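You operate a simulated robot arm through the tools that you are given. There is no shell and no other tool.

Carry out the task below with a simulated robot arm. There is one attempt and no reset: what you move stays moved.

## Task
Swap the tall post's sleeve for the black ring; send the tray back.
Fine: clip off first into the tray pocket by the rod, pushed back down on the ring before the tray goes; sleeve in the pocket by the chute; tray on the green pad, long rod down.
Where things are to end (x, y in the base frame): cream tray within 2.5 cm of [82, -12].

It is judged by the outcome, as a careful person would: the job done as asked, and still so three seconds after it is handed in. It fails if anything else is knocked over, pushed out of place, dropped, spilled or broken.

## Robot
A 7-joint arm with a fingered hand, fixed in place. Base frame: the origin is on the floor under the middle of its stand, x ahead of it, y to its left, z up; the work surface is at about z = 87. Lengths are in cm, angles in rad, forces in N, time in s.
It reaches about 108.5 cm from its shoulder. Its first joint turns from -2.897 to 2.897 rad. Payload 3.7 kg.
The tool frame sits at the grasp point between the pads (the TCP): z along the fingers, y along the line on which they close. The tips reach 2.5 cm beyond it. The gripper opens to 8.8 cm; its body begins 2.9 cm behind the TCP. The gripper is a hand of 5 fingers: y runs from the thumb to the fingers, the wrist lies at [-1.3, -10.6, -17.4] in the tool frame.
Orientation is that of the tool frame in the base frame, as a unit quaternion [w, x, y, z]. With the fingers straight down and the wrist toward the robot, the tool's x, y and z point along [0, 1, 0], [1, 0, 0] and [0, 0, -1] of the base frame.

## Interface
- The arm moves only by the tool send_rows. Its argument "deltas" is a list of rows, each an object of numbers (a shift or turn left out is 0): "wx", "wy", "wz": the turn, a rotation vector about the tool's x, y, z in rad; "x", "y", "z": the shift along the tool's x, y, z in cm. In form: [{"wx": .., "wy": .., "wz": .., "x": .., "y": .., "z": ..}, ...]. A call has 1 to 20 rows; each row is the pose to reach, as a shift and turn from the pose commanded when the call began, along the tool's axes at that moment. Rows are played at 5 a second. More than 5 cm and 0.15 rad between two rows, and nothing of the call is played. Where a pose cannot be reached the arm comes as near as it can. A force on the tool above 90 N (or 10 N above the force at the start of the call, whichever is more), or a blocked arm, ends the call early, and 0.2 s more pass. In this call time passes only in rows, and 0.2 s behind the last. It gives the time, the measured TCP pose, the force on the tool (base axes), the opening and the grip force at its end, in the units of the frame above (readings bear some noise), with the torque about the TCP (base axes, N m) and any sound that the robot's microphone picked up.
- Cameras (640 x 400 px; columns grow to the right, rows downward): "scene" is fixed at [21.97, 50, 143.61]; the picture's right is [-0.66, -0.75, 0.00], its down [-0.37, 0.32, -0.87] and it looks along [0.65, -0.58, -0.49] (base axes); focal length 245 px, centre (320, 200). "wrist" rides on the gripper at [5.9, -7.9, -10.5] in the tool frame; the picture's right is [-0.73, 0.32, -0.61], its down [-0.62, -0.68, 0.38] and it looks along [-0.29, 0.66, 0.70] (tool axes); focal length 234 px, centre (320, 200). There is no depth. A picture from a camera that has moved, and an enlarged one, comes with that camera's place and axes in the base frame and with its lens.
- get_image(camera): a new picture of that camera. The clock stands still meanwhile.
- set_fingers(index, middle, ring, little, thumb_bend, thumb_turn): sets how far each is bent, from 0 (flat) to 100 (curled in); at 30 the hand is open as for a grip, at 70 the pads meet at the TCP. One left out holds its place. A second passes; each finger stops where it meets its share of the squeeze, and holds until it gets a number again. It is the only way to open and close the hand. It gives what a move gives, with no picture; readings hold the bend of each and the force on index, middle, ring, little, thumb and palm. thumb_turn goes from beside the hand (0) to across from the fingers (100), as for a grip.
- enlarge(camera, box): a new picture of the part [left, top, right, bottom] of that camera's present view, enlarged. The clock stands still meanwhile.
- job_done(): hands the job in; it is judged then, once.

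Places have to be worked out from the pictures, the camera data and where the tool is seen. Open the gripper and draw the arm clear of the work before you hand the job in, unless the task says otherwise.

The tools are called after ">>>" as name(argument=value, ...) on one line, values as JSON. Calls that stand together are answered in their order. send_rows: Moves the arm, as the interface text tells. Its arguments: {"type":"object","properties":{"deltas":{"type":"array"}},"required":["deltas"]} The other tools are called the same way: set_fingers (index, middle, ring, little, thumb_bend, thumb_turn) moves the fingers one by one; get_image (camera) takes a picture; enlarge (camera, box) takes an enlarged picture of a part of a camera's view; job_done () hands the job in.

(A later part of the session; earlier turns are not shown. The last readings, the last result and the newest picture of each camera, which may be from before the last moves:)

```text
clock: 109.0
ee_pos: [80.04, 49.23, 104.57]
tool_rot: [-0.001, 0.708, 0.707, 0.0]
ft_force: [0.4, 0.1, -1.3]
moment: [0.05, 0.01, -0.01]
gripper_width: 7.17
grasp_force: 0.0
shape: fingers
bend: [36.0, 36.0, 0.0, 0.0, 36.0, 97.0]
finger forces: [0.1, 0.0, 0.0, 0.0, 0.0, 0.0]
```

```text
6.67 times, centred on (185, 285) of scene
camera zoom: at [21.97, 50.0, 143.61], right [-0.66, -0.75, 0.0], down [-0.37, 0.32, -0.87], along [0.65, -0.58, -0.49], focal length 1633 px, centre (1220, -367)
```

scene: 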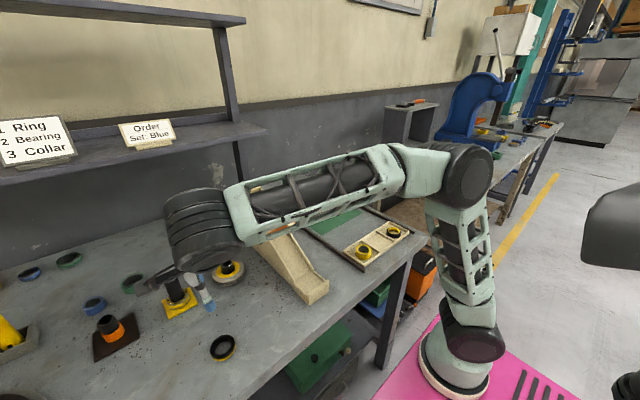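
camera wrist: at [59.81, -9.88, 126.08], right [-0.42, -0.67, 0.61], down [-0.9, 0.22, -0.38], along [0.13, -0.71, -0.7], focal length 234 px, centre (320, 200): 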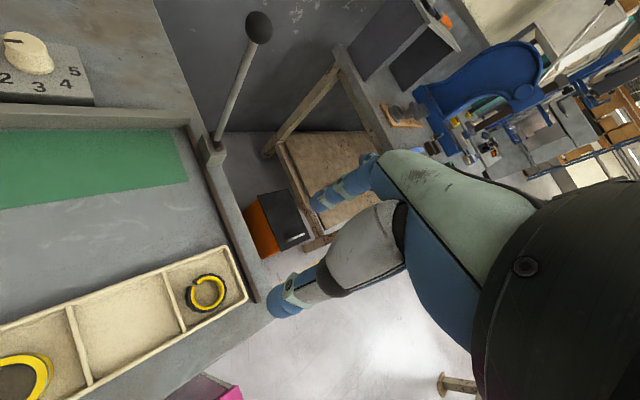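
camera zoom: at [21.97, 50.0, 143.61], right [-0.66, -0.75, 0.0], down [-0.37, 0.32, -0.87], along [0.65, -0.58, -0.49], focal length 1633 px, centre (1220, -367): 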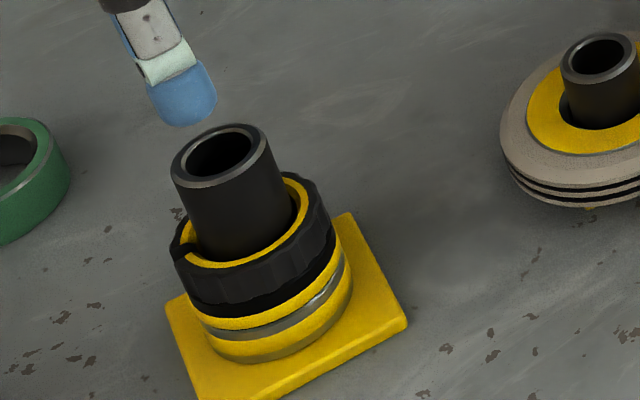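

>>> enlarge(camera="scene", box=[168, 278, 204, 310])

>>> enlarge(camera="wrist", box=[215, 245, 275, 305])

```text
12.50 times, centred on (186, 294) of scene
camera zoom: at [21.97, 50.0, 143.61], right [-0.66, -0.75, 0.0], down [-0.37, 0.32, -0.87], along [0.65, -0.58, -0.49], focal length 3061 px, centre (1995, -975)
```

zoom: 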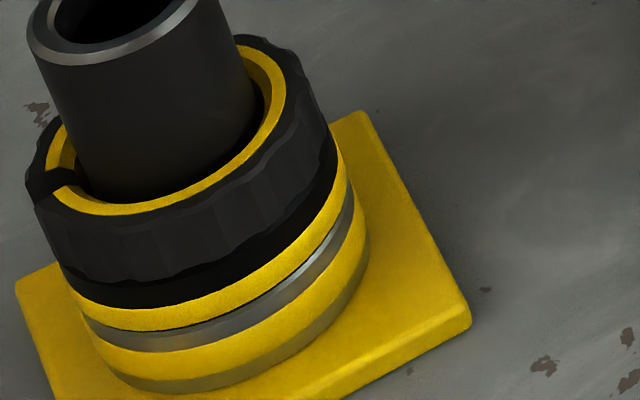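

```text
6.67 times, centred on (245, 275) of wrist
camera zoom: at [72.17, 55.13, 114.89], right [0.32, -0.73, 0.61], down [-0.68, -0.62, -0.38], along [0.66, -0.29, -0.7], focal length 1561 px, centre (820, -300)
```

zoom: 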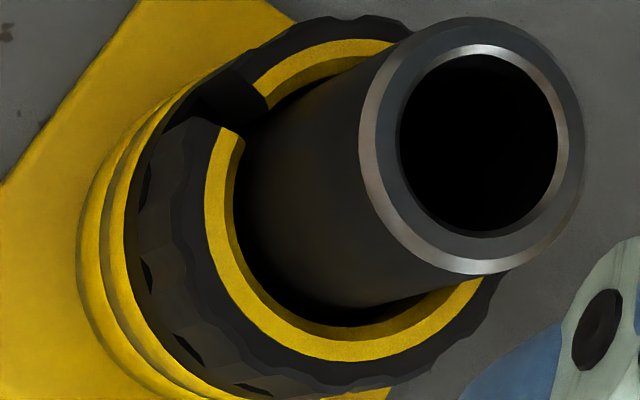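

The clip sits level and flush on the ring. Next is the tray: I move to its front side (near edge), above about [51, −6.3], and shape the hand as a four-finger pusher.

>>> send_rows(deltas=[{"z": -4}, {"z": -8}, {"x": -1.1, "y": -0.6, "z": -12}, {"x": -3.3, "y": -1.7, "z": -15.5}, {"x": -7.05, "y": -3.68, "z": -15.5}, {"x": -10.77, "y": -5.63, "z": -15.5}, {"x": -14.49, "y": -7.57, "z": -15.5}, {"x": -18.26, "y": -9.54, "z": -15.5}, {"x": -21.98, "y": -11.48, "z": -15.5}, {"x": -25.7, "y": -13.43, "z": -15.5}, {"x": -29.4, "y": -15.37, "z": -15.5}, {"x": -33.1, "y": -17.31, "z": -15.5}, {"x": -36.9, "y": -19.26, "z": -15.5}, {"x": -40.6, "y": -21.2, "z": -15.5}, {"x": -44.3, "y": -23.2, "z": -15.5}, {"x": -48.1, "y": -25.1, "z": -15.5}, {"x": -51.8, "y": -27.1, "z": -14.5}, {"x": -55.5, "y": -29, "z": -12.5}, {"x": -55.5, "y": -30.5, "z": -9}, {"x": -55.5, "y": -31, "z": -5}])

>>> set_fingers(index=60, middle=60, ring=60, little=60, thumb_bend=60)

>>> get_image(camera="wrist")

>>> enlarge(camera="scene", box=[340, 140, 500, 280])

```text
clock: 113.2
ee_pos: [49.11, -6.33, 109.48]
tool_rot: [0.0, 0.708, 0.707, 0.0]
ft_force: [0.1, -0.4, -0.2]
moment: [-0.02, -0.05, -0.02]
gripper_width: 7.2
grasp_force: 0.0
shape: fingers
bend: [36.0, 36.0, 0.0, 0.0, 36.0, 97.0]
finger forces: [0.0, 0.0, 0.0, 0.0, 0.0, 0.1]
```

```text
clock: 114.2
ee_pos: [48.92, -6.26, 109.47]
tool_rot: [0.001, 0.707, 0.707, 0.0]
ft_force: [0.7, 0.6, 0.3]
moment: [0.02, -0.04, 0.03]
gripper_width: 2.01
grasp_force: 0.1
shape: fingers
bend: [60.0, 60.0, 60.0, 60.0, 60.0, 97.0]
finger forces: [0.0, 0.1, 0.0, 0.0, 0.0, 0.0]
```

```text
taken
camera wrist: at [41.17, -0.35, 119.81], right [0.32, -0.73, 0.61], down [-0.68, -0.62, -0.38], along [0.66, -0.29, -0.7], focal length 234 px, centre (320, 200)
```

wrist: 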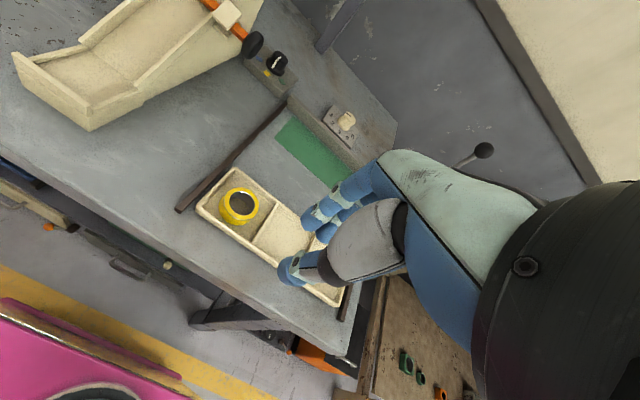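

```text
2.86 times, centred on (420, 210) of scene
camera zoom: at [21.97, 50.0, 143.61], right [-0.66, -0.75, 0.0], down [-0.37, 0.32, -0.87], along [0.65, -0.58, -0.49], focal length 700 px, centre (34, 171)
```

zoom: 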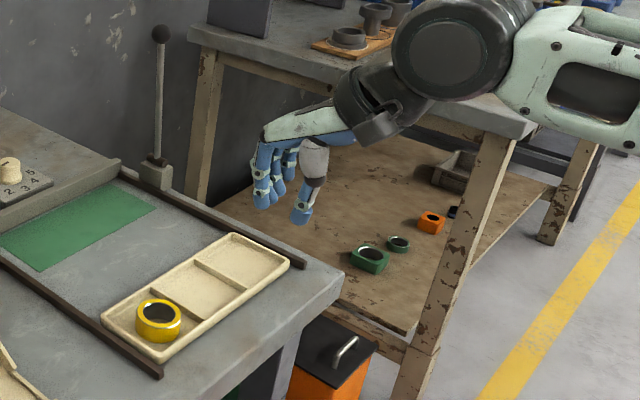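

The four fingertips make a straight pusher and are in front of the tray. I descend in front of the tray's near edge, stopping at about z 93 to check tip height.

>>> send_rows(deltas=[{"z": 4}, {"z": 8}, {"z": 11.5}, {"z": 14}, {"z": 16}])

>>> get_image(camera="wrist")

>>> enlarge(camera="scene", box=[340, 180, 460, 290])

```text
clock: 115.4
ee_pos: [49.6, -6.31, 95.71]
tool_rot: [0.0, 0.707, 0.707, 0.0]
ft_force: [0.3, 0.4, -0.2]
moment: [-0.01, 0.0, 0.0]
gripper_width: 2.01
grasp_force: 0.0
shape: fingers
bend: [60.0, 60.0, 60.0, 60.0, 60.0, 97.0]
finger forces: [0.1, 0.1, 0.0, 0.1, 0.0, 0.0]
out of reach, approached as far as the arm can: row 5
```

```text
taken
camera wrist: at [41.58, -0.35, 105.97], right [0.32, -0.73, 0.61], down [-0.68, -0.62, -0.38], along [0.66, -0.29, -0.7], focal length 234 px, centre (320, 200)
```

wrist: 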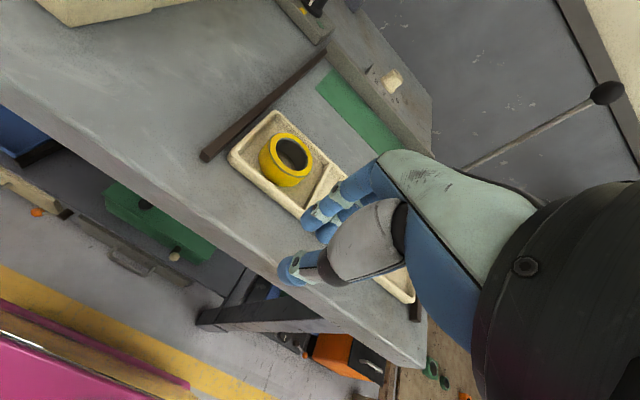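

```text
3.64 times, centred on (400, 235) of scene
camera zoom: at [21.97, 50.0, 143.61], right [-0.66, -0.75, 0.0], down [-0.37, 0.32, -0.87], along [0.65, -0.58, -0.49], focal length 890 px, centre (29, 73)
```

zoom: 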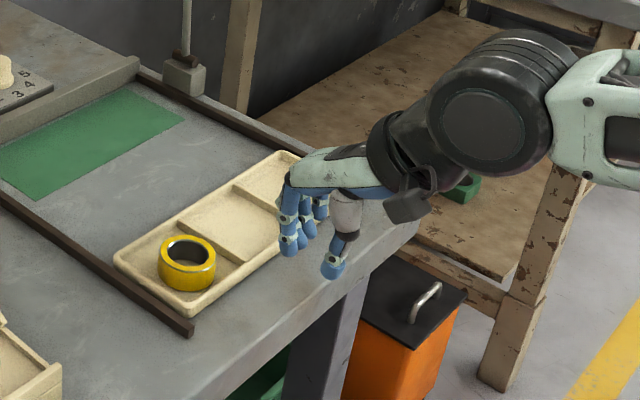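

At this heading the arm cannot fold in close enough. I rise instead and turn the hand a further quarter turn, so thumb and index can sit inside the empty middle pocket and push the tray by its rear wall.

>>> send_rows(deltas=[{"z": -3, "y": 0.5}, {"z": -7, "y": 1.5}, {"z": -11, "y": 3}, {"z": -14, "y": 5}])

>>> set_fingers(index=56, middle=0, ring=0, little=0, thumb_bend=56)

```text
clock: 116.4
ee_pos: [54.44, -6.22, 109.67]
tool_rot: [0.0, 0.707, 0.707, 0.0]
ft_force: [0.3, -1.0, 0.9]
moment: [-0.01, -0.03, 0.0]
gripper_width: 2.03
grasp_force: 0.0
shape: fingers
bend: [60.0, 60.0, 60.0, 60.0, 60.0, 97.0]
finger forces: [0.0, 0.0, 0.0, 0.0, 0.0, 0.0]
```

```text
clock: 117.4
ee_pos: [54.55, -6.14, 109.54]
tool_rot: [-0.001, 0.707, 0.707, 0.0]
ft_force: [1.0, 0.2, -0.3]
moment: [0.02, -0.01, 0.02]
gripper_width: 2.78
grasp_force: 0.1
shape: fingers
bend: [56.0, 0.0, 0.0, 0.0, 56.0, 97.0]
finger forces: [0.0, 0.1, 0.0, 0.1, 0.0, 0.0]
```

I now turn to the −90° heading while moving over the middle pocket.

>>> send_rows(deltas=[{"x": -0.4, "y": 0.4, "wz": 0.14}, {"x": -0.8, "y": 0.8, "wz": 0.28}, {"x": -1.2, "y": 1.2, "wz": 0.42}, {"x": -1.6, "y": 1.6, "wz": 0.56}, {"x": -2, "y": 2, "wz": 0.7}, {"x": -2.4, "y": 2.4, "wz": 0.84}, {"x": -2.8, "y": 2.8, "wz": 0.98}, {"x": -3.2, "y": 3.2, "wz": 1.12}, {"x": -3.6, "y": 3.6, "wz": 1.26}, {"x": -4, "y": 4, "wz": 1.4}, {"x": -4.3, "y": 4.3, "wz": 1.5}, {"x": -4.5, "y": 4.5, "wz": 1.571}])

>>> get_image(camera="wrist")

>>> get_image(camera="scene")

>>> enlarge(camera="scene", box=[320, 130, 460, 280])

```text
clock: 120.0
ee_pos: [59.06, -10.66, 109.6]
tool_rot: [0.0, 1.0, -0.002, 0.0]
ft_force: [0.1, -0.5, -0.8]
moment: [-0.02, -0.02, -0.02]
gripper_width: 2.77
grasp_force: 0.1
shape: fingers
bend: [56.0, 0.0, 0.0, 0.0, 56.0, 97.0]
finger forces: [0.0, 0.0, 0.1, 0.0, 0.0, 0.0]
```

```text
taken
camera wrist: at [64.82, -2.77, 119.94], right [-0.73, -0.32, 0.61], down [-0.62, 0.68, -0.38], along [-0.29, -0.66, -0.7], focal length 234 px, centre (320, 200)
```

wrist: 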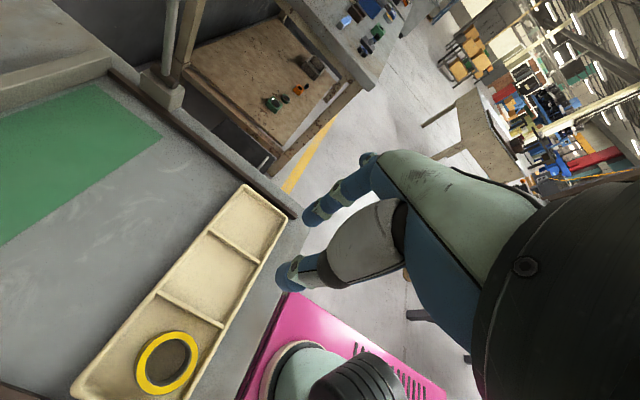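

```text
taken
```

scene: 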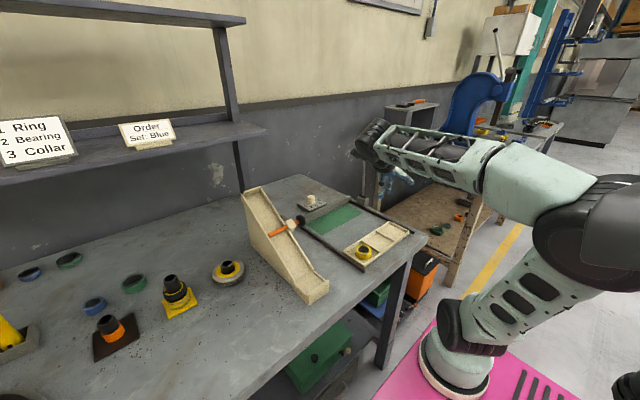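

```text
2.67 times, centred on (390, 205) of scene
camera zoom: at [21.97, 50.0, 143.61], right [-0.66, -0.75, 0.0], down [-0.37, 0.32, -0.87], along [0.65, -0.58, -0.49], focal length 653 px, centre (133, 187)
```

zoom: 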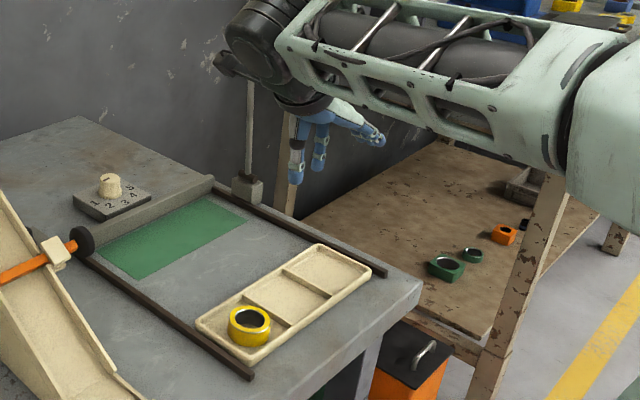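

The pose is comfortable and the hand is over the middle pocket. I descend to just above the rim and check.

>>> send_rows(deltas=[{"z": 4}, {"z": 8}, {"z": 11.5}, {"z": 14}, {"z": 16}])

>>> get_image(camera="wrist")

>>> enlarge(camera="scene", box=[330, 190, 430, 280])

```text
clock: 121.2
ee_pos: [59.09, -10.58, 93.57]
tool_rot: [0.0, 1.0, 0.0, 0.0]
ft_force: [-0.4, -0.3, 0.3]
moment: [0.02, -0.01, 0.01]
gripper_width: 2.81
grasp_force: 0.0
shape: fingers
bend: [56.0, 0.0, 0.0, 0.0, 56.0, 97.0]
finger forces: [0.0, 0.1, 0.0, 0.1, 0.1, 0.0]
```

```text
taken
camera wrist: at [64.86, -2.74, 103.9], right [-0.73, -0.32, 0.61], down [-0.62, 0.68, -0.38], along [-0.29, -0.66, -0.7], focal length 234 px, centre (320, 200)
```

wrist: 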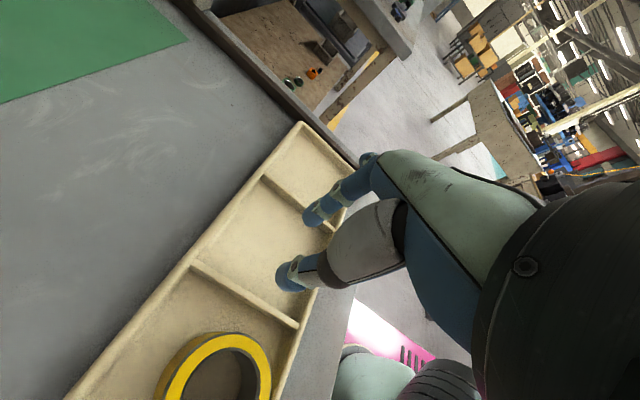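

```text
4.44 times, centred on (380, 235) of scene
camera zoom: at [21.97, 50.0, 143.61], right [-0.66, -0.75, 0.0], down [-0.37, 0.32, -0.87], along [0.65, -0.58, -0.49], focal length 1088 px, centre (53, 44)
```

zoom: 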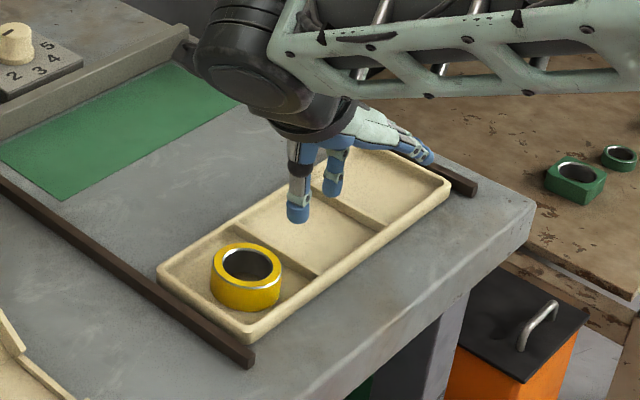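

>>> send_rows(deltas=[{"z": 0.6}, {"z": 1.2}, {"z": 1.8}, {"z": 2.3}])

>>> send_rows(deltas=[{"z": 0.15}, {"z": 0.3}])

>>> enlarge(camera="scene", box=[340, 200, 420, 270])

>>> get_image(camera="wrist")

```text
clock: 122.2
ee_pos: [59.07, -10.69, 91.4]
tool_rot: [0.0, 1.0, -0.001, 0.0]
ft_force: [-0.1, 0.9, -0.6]
moment: [-0.03, -0.01, -0.01]
gripper_width: 2.82
grasp_force: 0.0
shape: fingers
bend: [56.0, 0.0, 0.0, 0.0, 56.0, 97.0]
finger forces: [0.0, 0.0, 0.1, 0.0, 0.0, 0.1]
```

```text
clock: 122.8
ee_pos: [58.96, -10.62, 90.94]
tool_rot: [0.0, 1.0, -0.001, 0.0]
ft_force: [0.0, -0.7, 0.2]
moment: [0.03, 0.01, 0.0]
gripper_width: 2.8
grasp_force: 0.1
shape: fingers
bend: [56.0, 0.0, 0.0, 0.0, 56.0, 97.0]
finger forces: [0.1, 0.0, 0.0, 0.0, 0.0, 0.1]
```

```text
5.71 times, centred on (380, 235) of scene
camera zoom: at [21.97, 50.0, 143.61], right [-0.66, -0.75, 0.0], down [-0.37, 0.32, -0.87], along [0.65, -0.58, -0.49], focal length 1399 px, centre (-23, 0)
```

zoom: 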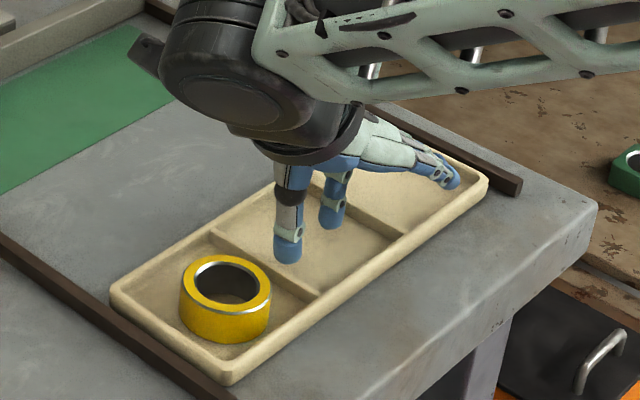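

```text
taken
camera wrist: at [64.84, -2.78, 101.35], right [-0.73, -0.32, 0.61], down [-0.62, 0.68, -0.38], along [-0.29, -0.66, -0.7], focal length 234 px, centre (320, 200)
```

wrist: 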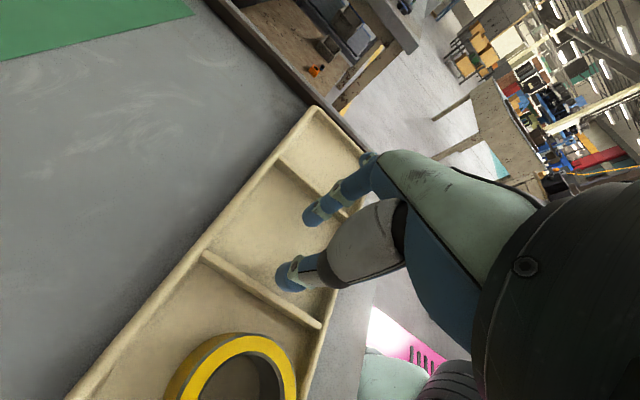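

Thumb and index are inside the empty middle pocket just above its floor, with no contact. I lower 0.3 cm more and move forward until they meet the rear wall.

>>> send_rows(deltas=[{"z": 0.25}, {"z": 0.25, "x": 0.7}, {"z": 0.25, "x": 1.4}, {"z": 0.25, "x": 2.1}, {"z": 0.25, "x": 2.8}, {"z": 0.25, "x": 3.5}])

>>> get_image(camera="wrist")

>>> enlarge(camera="scene", box=[320, 190, 430, 280])

```text
clock: 124.2
ee_pos: [62.58, -10.79, 90.75]
tool_rot: [0.0, 1.0, -0.001, 0.0]
ft_force: [-0.1, -0.4, 0.0]
moment: [0.02, -0.06, 0.04]
gripper_width: 2.82
grasp_force: 0.1
shape: fingers
bend: [56.0, 0.0, 0.0, 0.0, 56.0, 97.0]
finger forces: [0.1, 0.0, 0.1, 0.0, 0.0, 0.0]
```

```text
taken
camera wrist: at [68.32, -2.79, 101.09], right [-0.73, -0.32, 0.61], down [-0.62, 0.68, -0.38], along [-0.29, -0.66, -0.7], focal length 234 px, centre (320, 200)
```

wrist: 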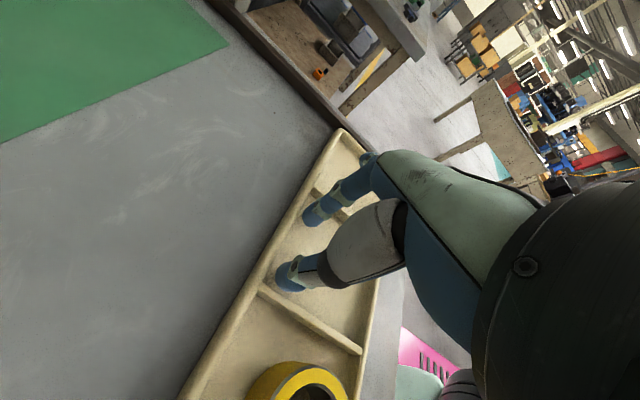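

```text
4.44 times, centred on (375, 235) of scene
camera zoom: at [21.97, 50.0, 143.61], right [-0.66, -0.75, 0.0], down [-0.37, 0.32, -0.87], along [0.65, -0.58, -0.49], focal length 1088 px, centre (76, 44)
```

zoom: 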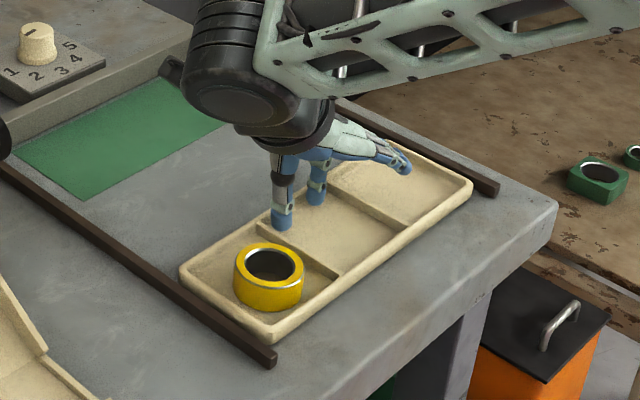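

No contact yet. I continue forward slowly, watching for the push force and tray motion.

>>> send_rows(deltas=[{"x": 0.4}, {"x": 0.8}, {"x": 1.2}, {"x": 1.6}])

>>> enlarge(camera="wrist", box=[200, 140, 400, 340])

>>> enlarge(camera="scene", box=[320, 190, 430, 280])

```text
clock: 125.2
ee_pos: [64.03, -10.69, 90.71]
tool_rot: [0.0, 1.0, -0.001, 0.0]
ft_force: [-1.4, -0.3, -0.2]
moment: [0.02, 0.01, 0.0]
gripper_width: 2.79
grasp_force: 1.1
shape: fingers
bend: [56.0, 0.0, 0.0, 0.0, 56.0, 98.0]
finger forces: [0.6, 0.0, 0.0, 0.1, 0.7, 0.0]
```

```text
2.00 times, centred on (300, 240) of wrist
camera zoom: at [69.89, -2.77, 101.12], right [-0.73, -0.32, 0.61], down [-0.62, 0.68, -0.38], along [-0.29, -0.66, -0.7], focal length 468 px, centre (360, 120)
```

zoom: 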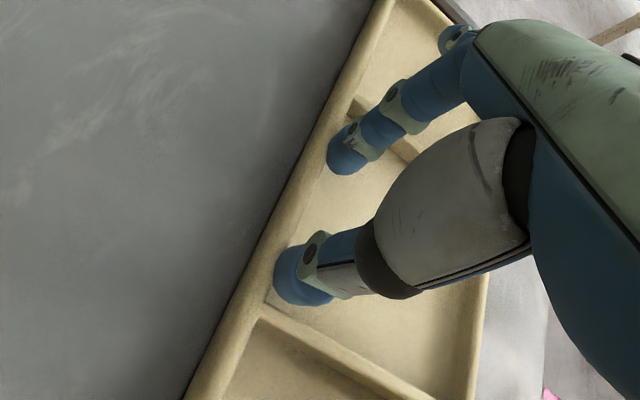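

```text
4.44 times, centred on (375, 235) of scene
camera zoom: at [21.97, 50.0, 143.61], right [-0.66, -0.75, 0.0], down [-0.37, 0.32, -0.87], along [0.65, -0.58, -0.49], focal length 1088 px, centre (76, 44)
```

zoom: 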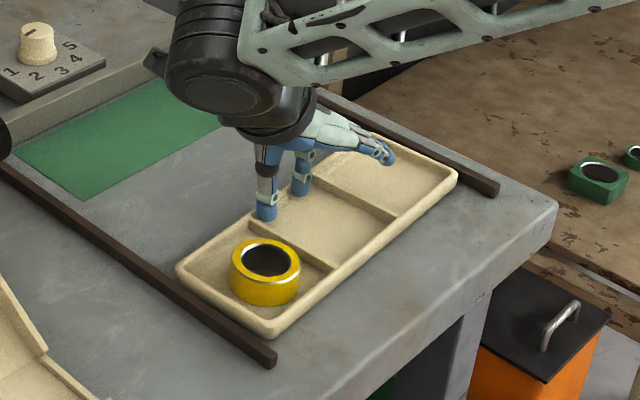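

Both fingertips press evenly (0.6–0.7 N) and the tray has started sliding squarely. I push it slowly forward another 17 cm toward the pad.

>>> send_rows(deltas=[{"x": 0.6}, {"x": 1.4}, {"x": 2.3}, {"x": 3.2}, {"x": 4.1}, {"x": 5}, {"x": 5.9}, {"x": 6.8}, {"x": 7.7}, {"x": 8.6}, {"x": 9.5}, {"x": 10.4}, {"x": 11.3}, {"x": 12.2}, {"x": 13.1}, {"x": 14}, {"x": 14.9}, {"x": 15.8}, {"x": 16.5}, {"x": 17}])

>>> get_image(camera="wrist")

>>> enlarge(camera="scene", box=[260, 170, 420, 290])

```text
clock: 129.4
ee_pos: [81.09, -10.76, 90.78]
tool_rot: [0.0, 1.0, 0.0, 0.0]
ft_force: [-2.4, -0.5, 1.1]
moment: [-0.02, 0.05, 0.05]
gripper_width: 2.87
grasp_force: 1.2
shape: fingers
bend: [56.0, 0.0, 0.0, 0.0, 56.0, 98.0]
finger forces: [0.1, 0.1, 0.0, 0.1, 1.4, 0.1]
```

```text
taken
camera wrist: at [86.92, -2.86, 101.09], right [-0.73, -0.32, 0.61], down [-0.62, 0.68, -0.38], along [-0.29, -0.66, -0.7], focal length 234 px, centre (320, 200)
```

wrist: 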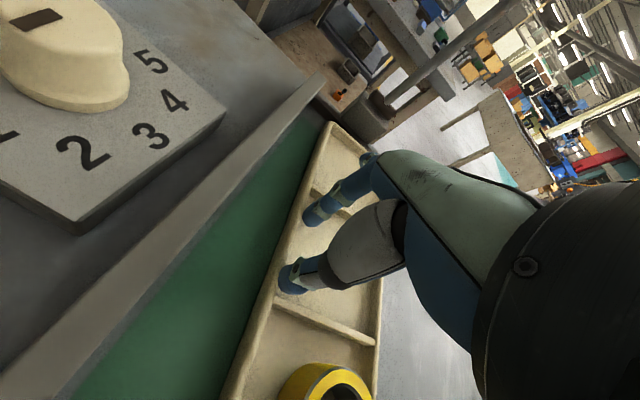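

```text
3.33 times, centred on (340, 230) of scene
camera zoom: at [21.97, 50.0, 143.61], right [-0.66, -0.75, 0.0], down [-0.37, 0.32, -0.87], along [0.65, -0.58, -0.49], focal length 816 px, centre (253, 100)
```

zoom: 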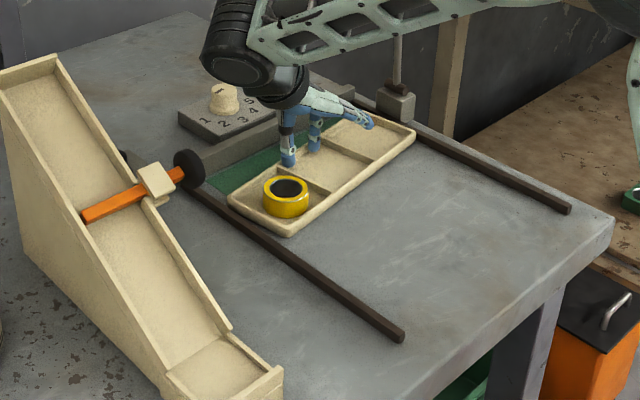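

The tray has reached most of the way but is yawed roughly 9°, with the lever side ahead because the index leads the thumb. I rotate the hand about 0.19 rad to bring the thumb forward, then continue gently so the back-stop bar squares it.

>>> send_rows(deltas=[{"wz": 0.05}, {"wz": 0.1}, {"wz": 0.15}, {"wz": 0.2}, {"wz": 0.22, "x": 0.5}, {"wz": 0.22, "x": 1.0}, {"wz": 0.22, "x": 1.5}])

>>> get_image(camera="wrist")

>>> enlarge(camera="scene", box=[280, 170, 400, 260])

```text
clock: 131.0
ee_pos: [82.54, -10.77, 90.76]
tool_rot: [0.0, 0.994, -0.11, 0.0]
ft_force: [-1.4, 0.1, 0.1]
moment: [0.01, 0.06, 0.03]
gripper_width: 2.81
grasp_force: 0.6
shape: fingers
bend: [56.0, 0.0, 0.0, 0.0, 56.0, 99.0]
finger forces: [0.0, 0.0, 0.1, 0.0, 1.3, 0.0]
```

```text
taken
camera wrist: at [89.98, -4.32, 101.11], right [-0.78, -0.16, 0.61], down [-0.46, 0.8, -0.38], along [-0.43, -0.58, -0.7], focal length 234 px, centre (320, 200)
```

wrist: 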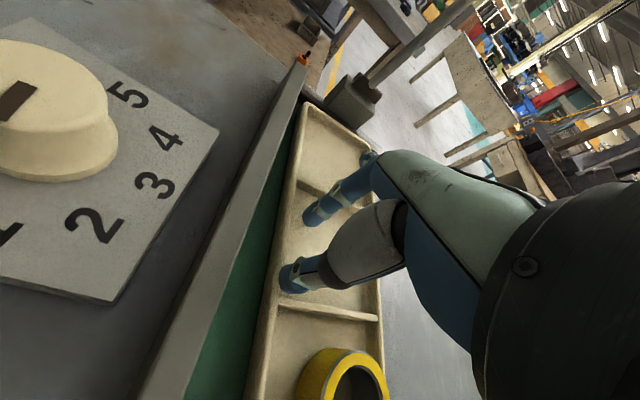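

```text
4.44 times, centred on (340, 215) of scene
camera zoom: at [21.97, 50.0, 143.61], right [-0.66, -0.75, 0.0], down [-0.37, 0.32, -0.87], along [0.65, -0.58, -0.49], focal length 1088 px, centre (231, 133)
```

zoom: 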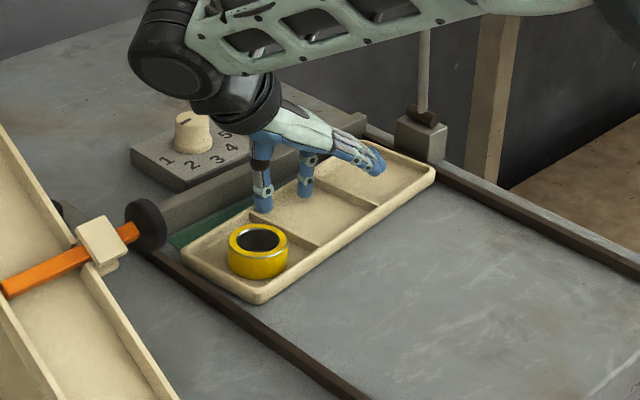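

The yaw is shrinking (now about 6°) as the thumb pushes the chute side forward. I continue another 2 cm straight ahead.

>>> send_rows(deltas=[{"x": 0.39, "y": -0.09}, {"x": 0.78, "y": -0.17}, {"x": 1.17, "y": -0.26}, {"x": 1.56, "y": -0.35}, {"x": 1.95, "y": -0.44}])

>>> get_image(camera="wrist")

>>> enlarge(camera="scene", box=[280, 170, 400, 260])

```text
clock: 132.2
ee_pos: [84.58, -10.84, 90.81]
tool_rot: [0.0, 0.994, -0.11, 0.0]
ft_force: [-1.9, -0.4, 0.4]
moment: [-0.02, 0.03, 0.02]
gripper_width: 2.81
grasp_force: 1.5
shape: fingers
bend: [56.0, 0.0, 0.0, 0.0, 56.0, 99.0]
finger forces: [0.0, 0.0, 0.0, 0.0, 1.5, 0.0]
```

```text
taken
camera wrist: at [92.0, -4.33, 101.11], right [-0.78, -0.16, 0.61], down [-0.46, 0.8, -0.38], along [-0.43, -0.58, -0.7], focal length 234 px, centre (320, 200)
```

wrist: 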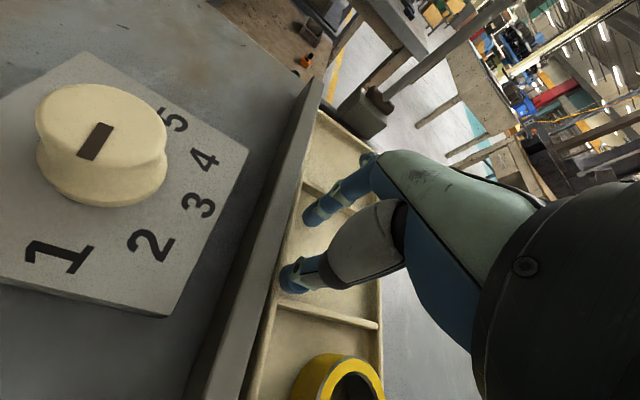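

```text
4.44 times, centred on (340, 215) of scene
camera zoom: at [21.97, 50.0, 143.61], right [-0.66, -0.75, 0.0], down [-0.37, 0.32, -0.87], along [0.65, -0.58, -0.49], focal length 1088 px, centre (231, 133)
```

zoom: 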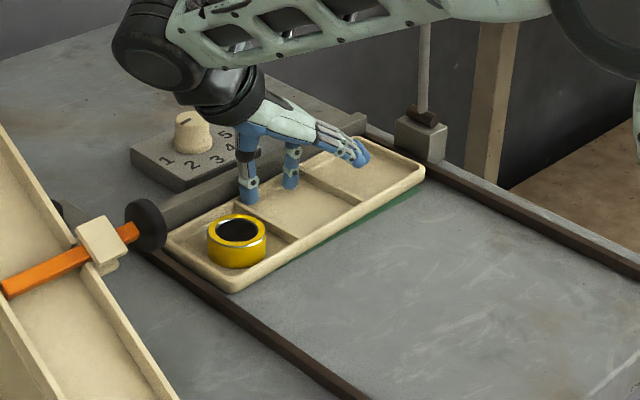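

Wrist-camera geometry puts the tray's rear edge at x≈86.3–86.6, nearly parallel to the bar. I nudge it forward a few more millimetres, watching for the force rise that means it is flush.

>>> send_rows(deltas=[{"x": 0.2, "y": -0.04}, {"x": 0.39, "y": -0.09}])

>>> get_image(camera="wrist")

>>> enlarge(camera="scene", box=[280, 170, 400, 260])

```text
clock: 132.8
ee_pos: [84.97, -10.66, 90.72]
tool_rot: [0.0, 0.994, -0.111, -0.001]
ft_force: [-1.3, -0.4, 0.2]
moment: [-0.01, 0.03, 0.04]
gripper_width: 2.79
grasp_force: 1.0
shape: fingers
bend: [56.0, 0.0, 0.0, 0.0, 56.0, 99.0]
finger forces: [0.1, 0.1, 0.0, 0.1, 1.9, 0.0]
```

```text
taken
camera wrist: at [92.39, -4.29, 101.09], right [-0.78, -0.16, 0.61], down [-0.46, 0.8, -0.38], along [-0.43, -0.58, -0.7], focal length 234 px, centre (320, 200)
```

wrist: 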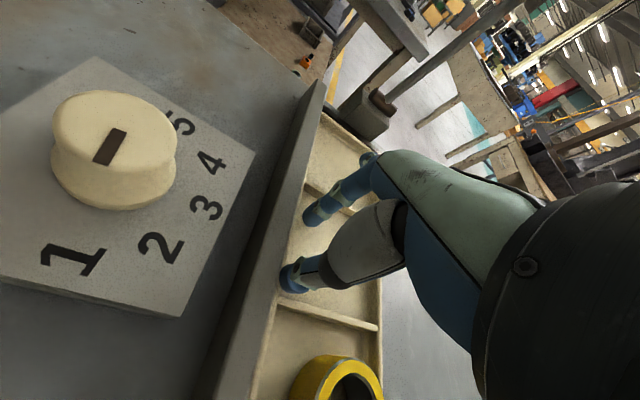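

```text
4.44 times, centred on (340, 215) of scene
camera zoom: at [21.97, 50.0, 143.61], right [-0.66, -0.75, 0.0], down [-0.37, 0.32, -0.87], along [0.65, -0.58, -0.49], focal length 1088 px, centre (231, 133)
```

zoom: 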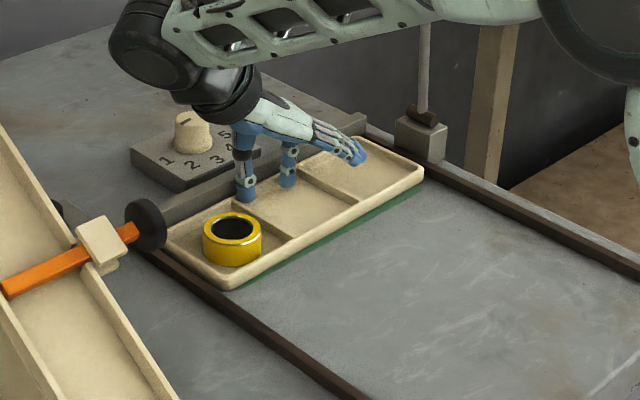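

>>> send_rows(deltas=[{"x": 0.2, "y": -0.04}, {"x": 0.39, "y": -0.09}])

>>> enlarge(camera="scene", box=[280, 170, 400, 260])

>>> enlarge(camera="wrist", box=[170, 60, 400, 400])

```text
clock: 133.4
ee_pos: [85.35, -10.75, 90.77]
tool_rot: [0.001, 0.994, -0.109, 0.0]
ft_force: [-2.0, 0.9, 0.0]
moment: [0.01, 0.08, 0.04]
gripper_width: 2.79
grasp_force: 1.0
shape: fingers
bend: [56.0, 0.0, 0.0, 0.0, 56.0, 99.0]
finger forces: [0.0, 0.0, 0.0, 0.1, 2.3, 0.0]
```

```text
4.44 times, centred on (340, 215) of scene
camera zoom: at [21.97, 50.0, 143.61], right [-0.66, -0.75, 0.0], down [-0.37, 0.32, -0.87], along [0.65, -0.58, -0.49], focal length 1088 px, centre (231, 133)
```

zoom: 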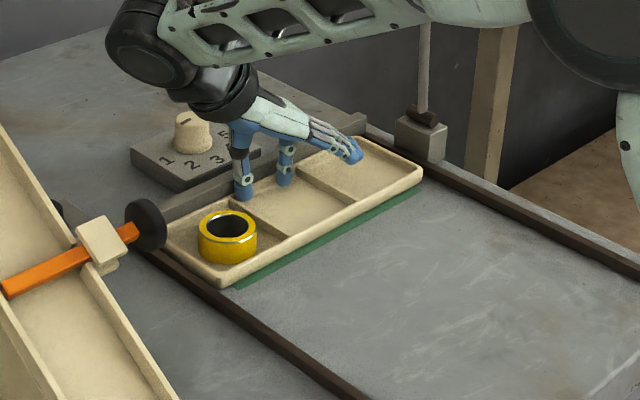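

```text
1.18 times, centred on (285, 230) of wrist
camera zoom: at [92.8, -4.27, 101.1], right [-0.78, -0.16, 0.61], down [-0.46, 0.8, -0.38], along [-0.43, -0.58, -0.7], focal length 276 px, centre (361, 165)
```

zoom: 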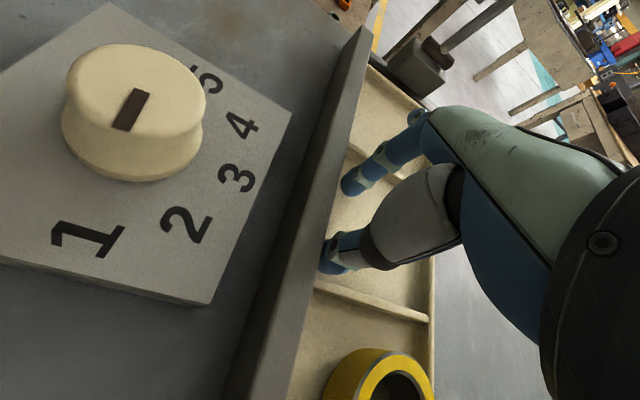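

The tray now sits square on the pad: the front green strip is uniform, centre about [82.8, −12], and the sleeve stands upright. I back the fingers off the wall a little and lift straight out.

>>> send_rows(deltas=[{"x": -0.3, "y": 0.07}, {"x": -0.59, "y": 0.13}, {"x": -0.78, "y": 0.17}, {"x": -0.78, "y": 0.17, "z": -0.7}, {"x": -0.78, "y": 0.17, "z": -1.6}, {"x": -0.78, "y": 0.17, "z": -3}, {"x": -0.78, "y": 0.17, "z": -5}, {"x": -0.78, "y": 0.17, "z": -8}, {"x": -0.78, "y": 0.17, "z": -12}, {"x": -0.78, "y": 0.17, "z": -16}, {"x": -0.78, "y": 0.17, "z": -20}, {"x": -0.78, "y": 0.17, "z": -24}, {"x": -0.78, "y": 0.17, "z": -28}])

>>> get_image(camera="wrist")

>>> enlarge(camera="scene", box=[270, 130, 410, 260])

```text
clock: 136.2
ee_pos: [84.79, -10.72, 118.62]
tool_rot: [-0.001, 0.994, -0.11, -0.001]
ft_force: [0.3, -0.1, 0.4]
moment: [0.01, -0.04, -0.01]
gripper_width: 2.81
grasp_force: 0.1
shape: fingers
bend: [56.0, 0.0, 0.0, 0.0, 56.0, 98.0]
finger forces: [0.0, 0.0, 0.1, 0.0, 0.1, 0.1]
```

```text
taken
camera wrist: at [92.09, -4.21, 129.03], right [-0.78, -0.16, 0.61], down [-0.46, 0.8, -0.38], along [-0.43, -0.58, -0.7], focal length 234 px, centre (320, 200)
```

wrist: 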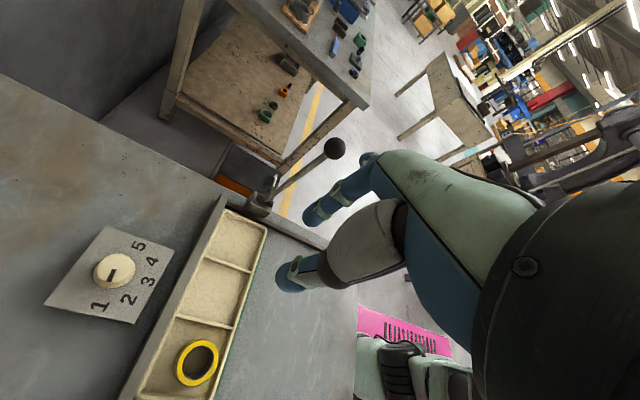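

```text
3.08 times, centred on (340, 195) of scene
camera zoom: at [21.97, 50.0, 143.61], right [-0.66, -0.75, 0.0], down [-0.37, 0.32, -0.87], along [0.65, -0.58, -0.49], focal length 754 px, centre (258, 215)
```

zoom: 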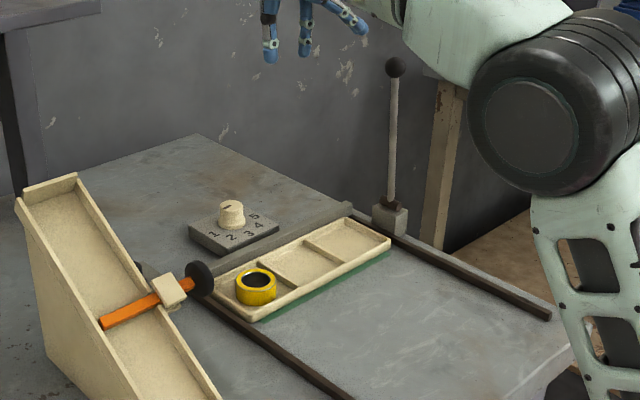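

The tray is square on the pad. Triangulating, the lever's ball is at about [81.2, −26.5, 112.3] and its pin near [81.4, −27.8, 90.4], so when lowered its ball will land close to the sleeve. I zoom in to check clearances first.

>>> enlarge(camera="wrist", box=[150, 180, 290, 400])

>>> enlarge(camera="wrist", box=[235, 130, 355, 230])

>>> enlarge(camera="scene", box=[360, 140, 410, 230])

>>> enlarge(camera="scene", box=[320, 190, 400, 250])

```text
1.82 times, centred on (220, 290) of wrist
camera zoom: at [92.09, -4.21, 129.03], right [-0.78, -0.16, 0.61], down [-0.46, 0.8, -0.38], along [-0.43, -0.58, -0.7], focal length 426 px, centre (502, 36)
```

zoom: 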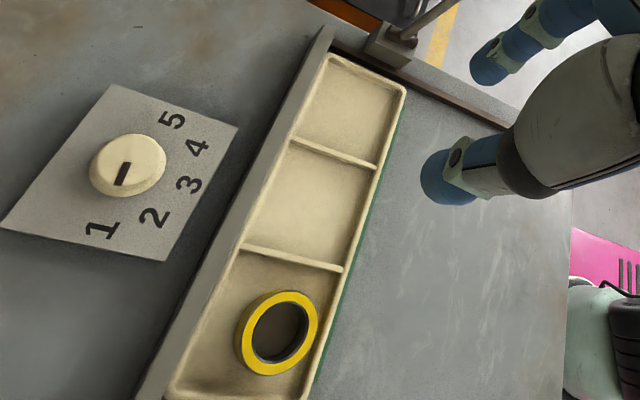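

```text
4.00 times, centred on (295, 180) of wrist
camera zoom: at [92.09, -4.21, 129.03], right [-0.78, -0.16, 0.61], down [-0.46, 0.8, -0.38], along [-0.43, -0.58, -0.7], focal length 937 px, centre (420, 280)
```

zoom: 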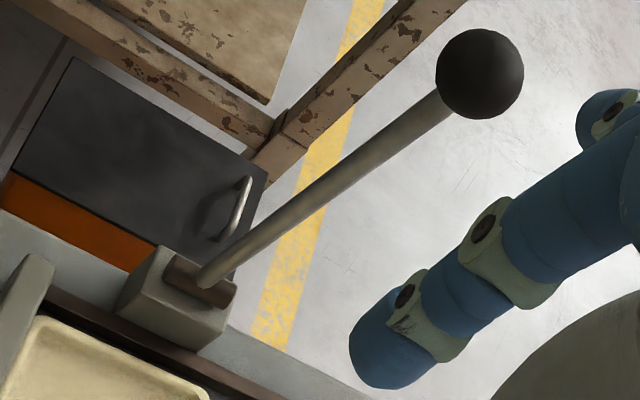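

```text
4.44 times, centred on (385, 185) of scene
camera zoom: at [21.97, 50.0, 143.61], right [-0.66, -0.75, 0.0], down [-0.37, 0.32, -0.87], along [0.65, -0.58, -0.49], focal length 1088 px, centre (31, 267)
```

zoom: 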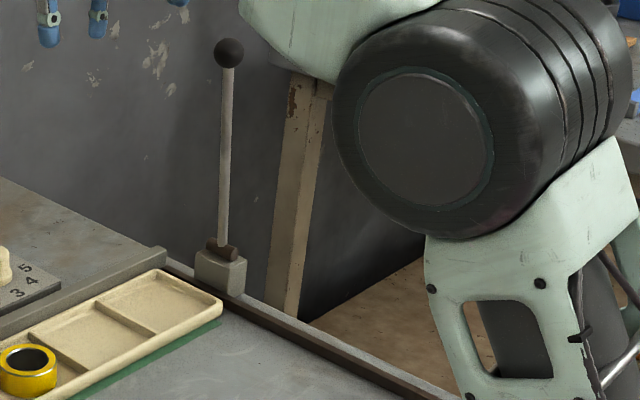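

```text
6.67 times, centred on (360, 220) of scene
camera zoom: at [21.97, 50.0, 143.61], right [-0.66, -0.75, 0.0], down [-0.37, 0.32, -0.87], along [0.65, -0.58, -0.49], focal length 1633 px, centre (53, 67)
```

zoom: 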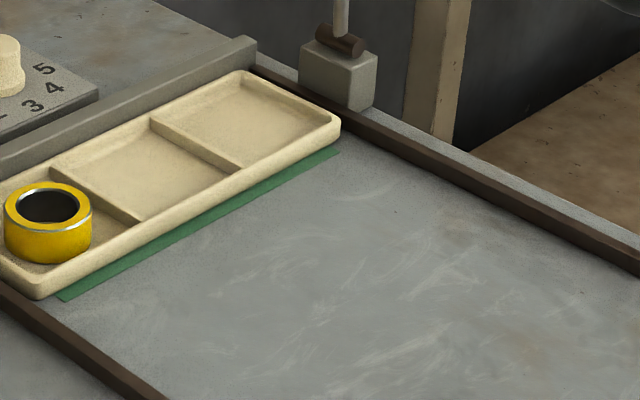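

The geometry now agrees well between cameras: pin at [81.2, −28.6, 91.3], ball at [81.2, −26.5, 112.3], length about 21 cm. Lowered toward +y, the ball would stop near y −7.5, about 1 cm clear of the sleeve. I rise and turn the hand to heading 0 above the ball, so I can hold it by its x sides and guide it down.

>>> send_rows(deltas=[{"z": -1.5}, {"z": -3, "y": 0.8, "wz": -0.14}, {"z": -4.5, "y": 2, "wz": -0.28}, {"z": -5.5, "y": 3.4, "wz": -0.42}, {"z": -5.5, "y": 4.8, "wz": -0.56}, {"z": -5.5, "y": 6.2, "wz": -0.7}, {"z": -5.5, "y": 7.6, "wz": -0.84}, {"z": -5.5, "y": 9, "wz": -0.98}, {"z": -5.5, "y": 10.4, "wz": -1.12}, {"z": -5.5, "y": 11.8, "wz": -1.26}, {"z": -5.5, "y": 13.2, "wz": -1.4}, {"z": -5.5, "y": 14.4, "x": 0.1, "wz": -1.54}, {"z": -5.5, "y": 15.3, "x": 0.15, "wz": -1.68}, {"z": -5.5, "y": 15.85, "x": 0.17, "wz": -1.791}])

>>> set_fingers(index=40, middle=40, ring=0, little=0, thumb_bend=40)

>>> get_image(camera="wrist")

>>> enlarge(camera="scene", box=[300, 90, 440, 250])

```text
clock: 139.2
ee_pos: [81.3, -26.25, 124.23]
tool_rot: [-0.001, 0.706, 0.708, 0.0]
ft_force: [0.2, 0.7, 0.1]
moment: [-0.03, -0.03, -0.04]
gripper_width: 2.82
grasp_force: 0.1
shape: fingers
bend: [56.0, 0.0, 0.0, 0.0, 56.0, 98.0]
finger forces: [0.1, 0.0, 0.1, 0.0, 0.0, 0.0]
```

```text
clock: 140.2
ee_pos: [81.2, -26.22, 124.27]
tool_rot: [0.0, 0.707, 0.707, 0.0]
ft_force: [0.0, -0.5, 0.1]
moment: [0.0, -0.03, -0.06]
gripper_width: 6.31
grasp_force: 0.1
shape: fingers
bend: [40.0, 40.0, 0.0, 0.0, 40.0, 98.0]
finger forces: [0.0, 0.0, 0.0, 0.0, 0.0, 0.1]
```

```text
taken
camera wrist: at [73.33, -20.31, 134.58], right [0.32, -0.73, 0.61], down [-0.68, -0.62, -0.38], along [0.66, -0.29, -0.7], focal length 234 px, centre (320, 200)
```

wrist: 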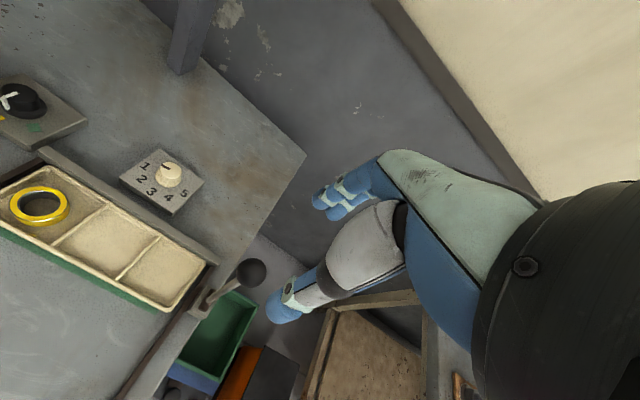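

```text
2.50 times, centred on (370, 170) of scene
camera zoom: at [21.97, 50.0, 143.61], right [-0.66, -0.75, 0.0], down [-0.37, 0.32, -0.87], along [0.65, -0.58, -0.49], focal length 612 px, centre (195, 275)
```

zoom: 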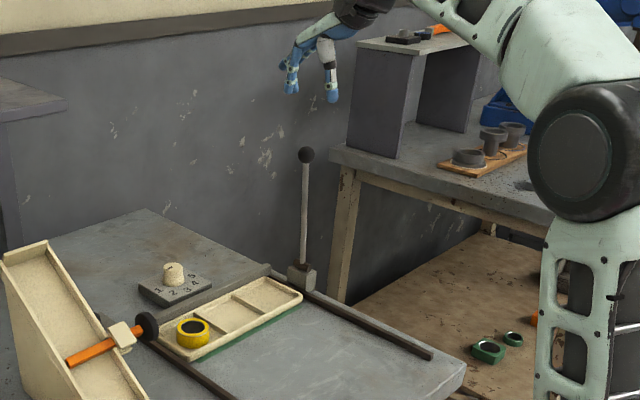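

The ball appears exactly where predicted. I descend over it so it sits between the fingertips, then close gently.

>>> send_rows(deltas=[{"z": 3}, {"z": 6}, {"z": 8.2}, {"z": 9.6}])

>>> enlarge(camera="wrist", box=[220, 160, 420, 360])

>>> enlarge(camera="scene", box=[330, 110, 410, 190])

```text
clock: 141.2
ee_pos: [81.3, -26.11, 114.61]
tool_rot: [0.0, 0.708, 0.707, 0.0]
ft_force: [-0.5, -0.1, -0.5]
moment: [0.0, 0.01, -0.02]
gripper_width: 6.31
grasp_force: 0.0
shape: fingers
bend: [40.0, 40.0, 0.0, 0.0, 40.0, 98.0]
finger forces: [0.1, 0.0, 0.0, 0.1, 0.0, 0.0]
```

```text
2.00 times, centred on (320, 260) of wrist
camera zoom: at [73.31, -20.35, 125.0], right [0.32, -0.73, 0.61], down [-0.68, -0.62, -0.38], along [0.66, -0.29, -0.7], focal length 468 px, centre (320, 80)
```

zoom: 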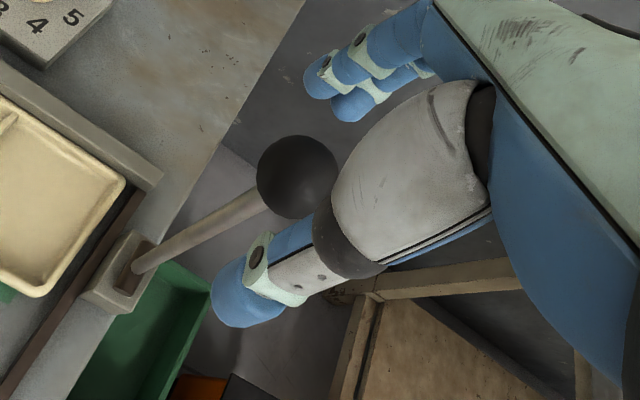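

```text
5.00 times, centred on (370, 150) of scene
camera zoom: at [21.97, 50.0, 143.61], right [-0.66, -0.75, 0.0], down [-0.37, 0.32, -0.87], along [0.65, -0.58, -0.49], focal length 1224 px, centre (70, 450)
```

zoom: 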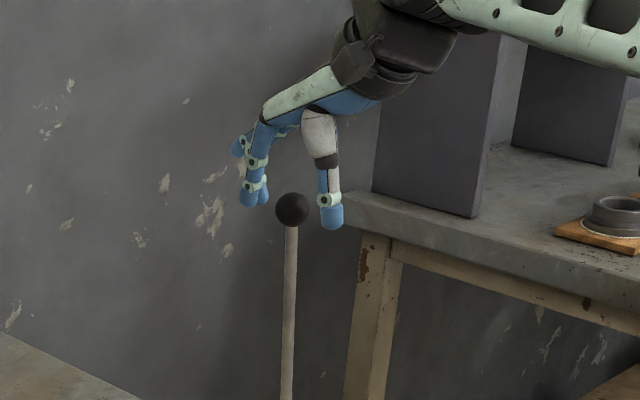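

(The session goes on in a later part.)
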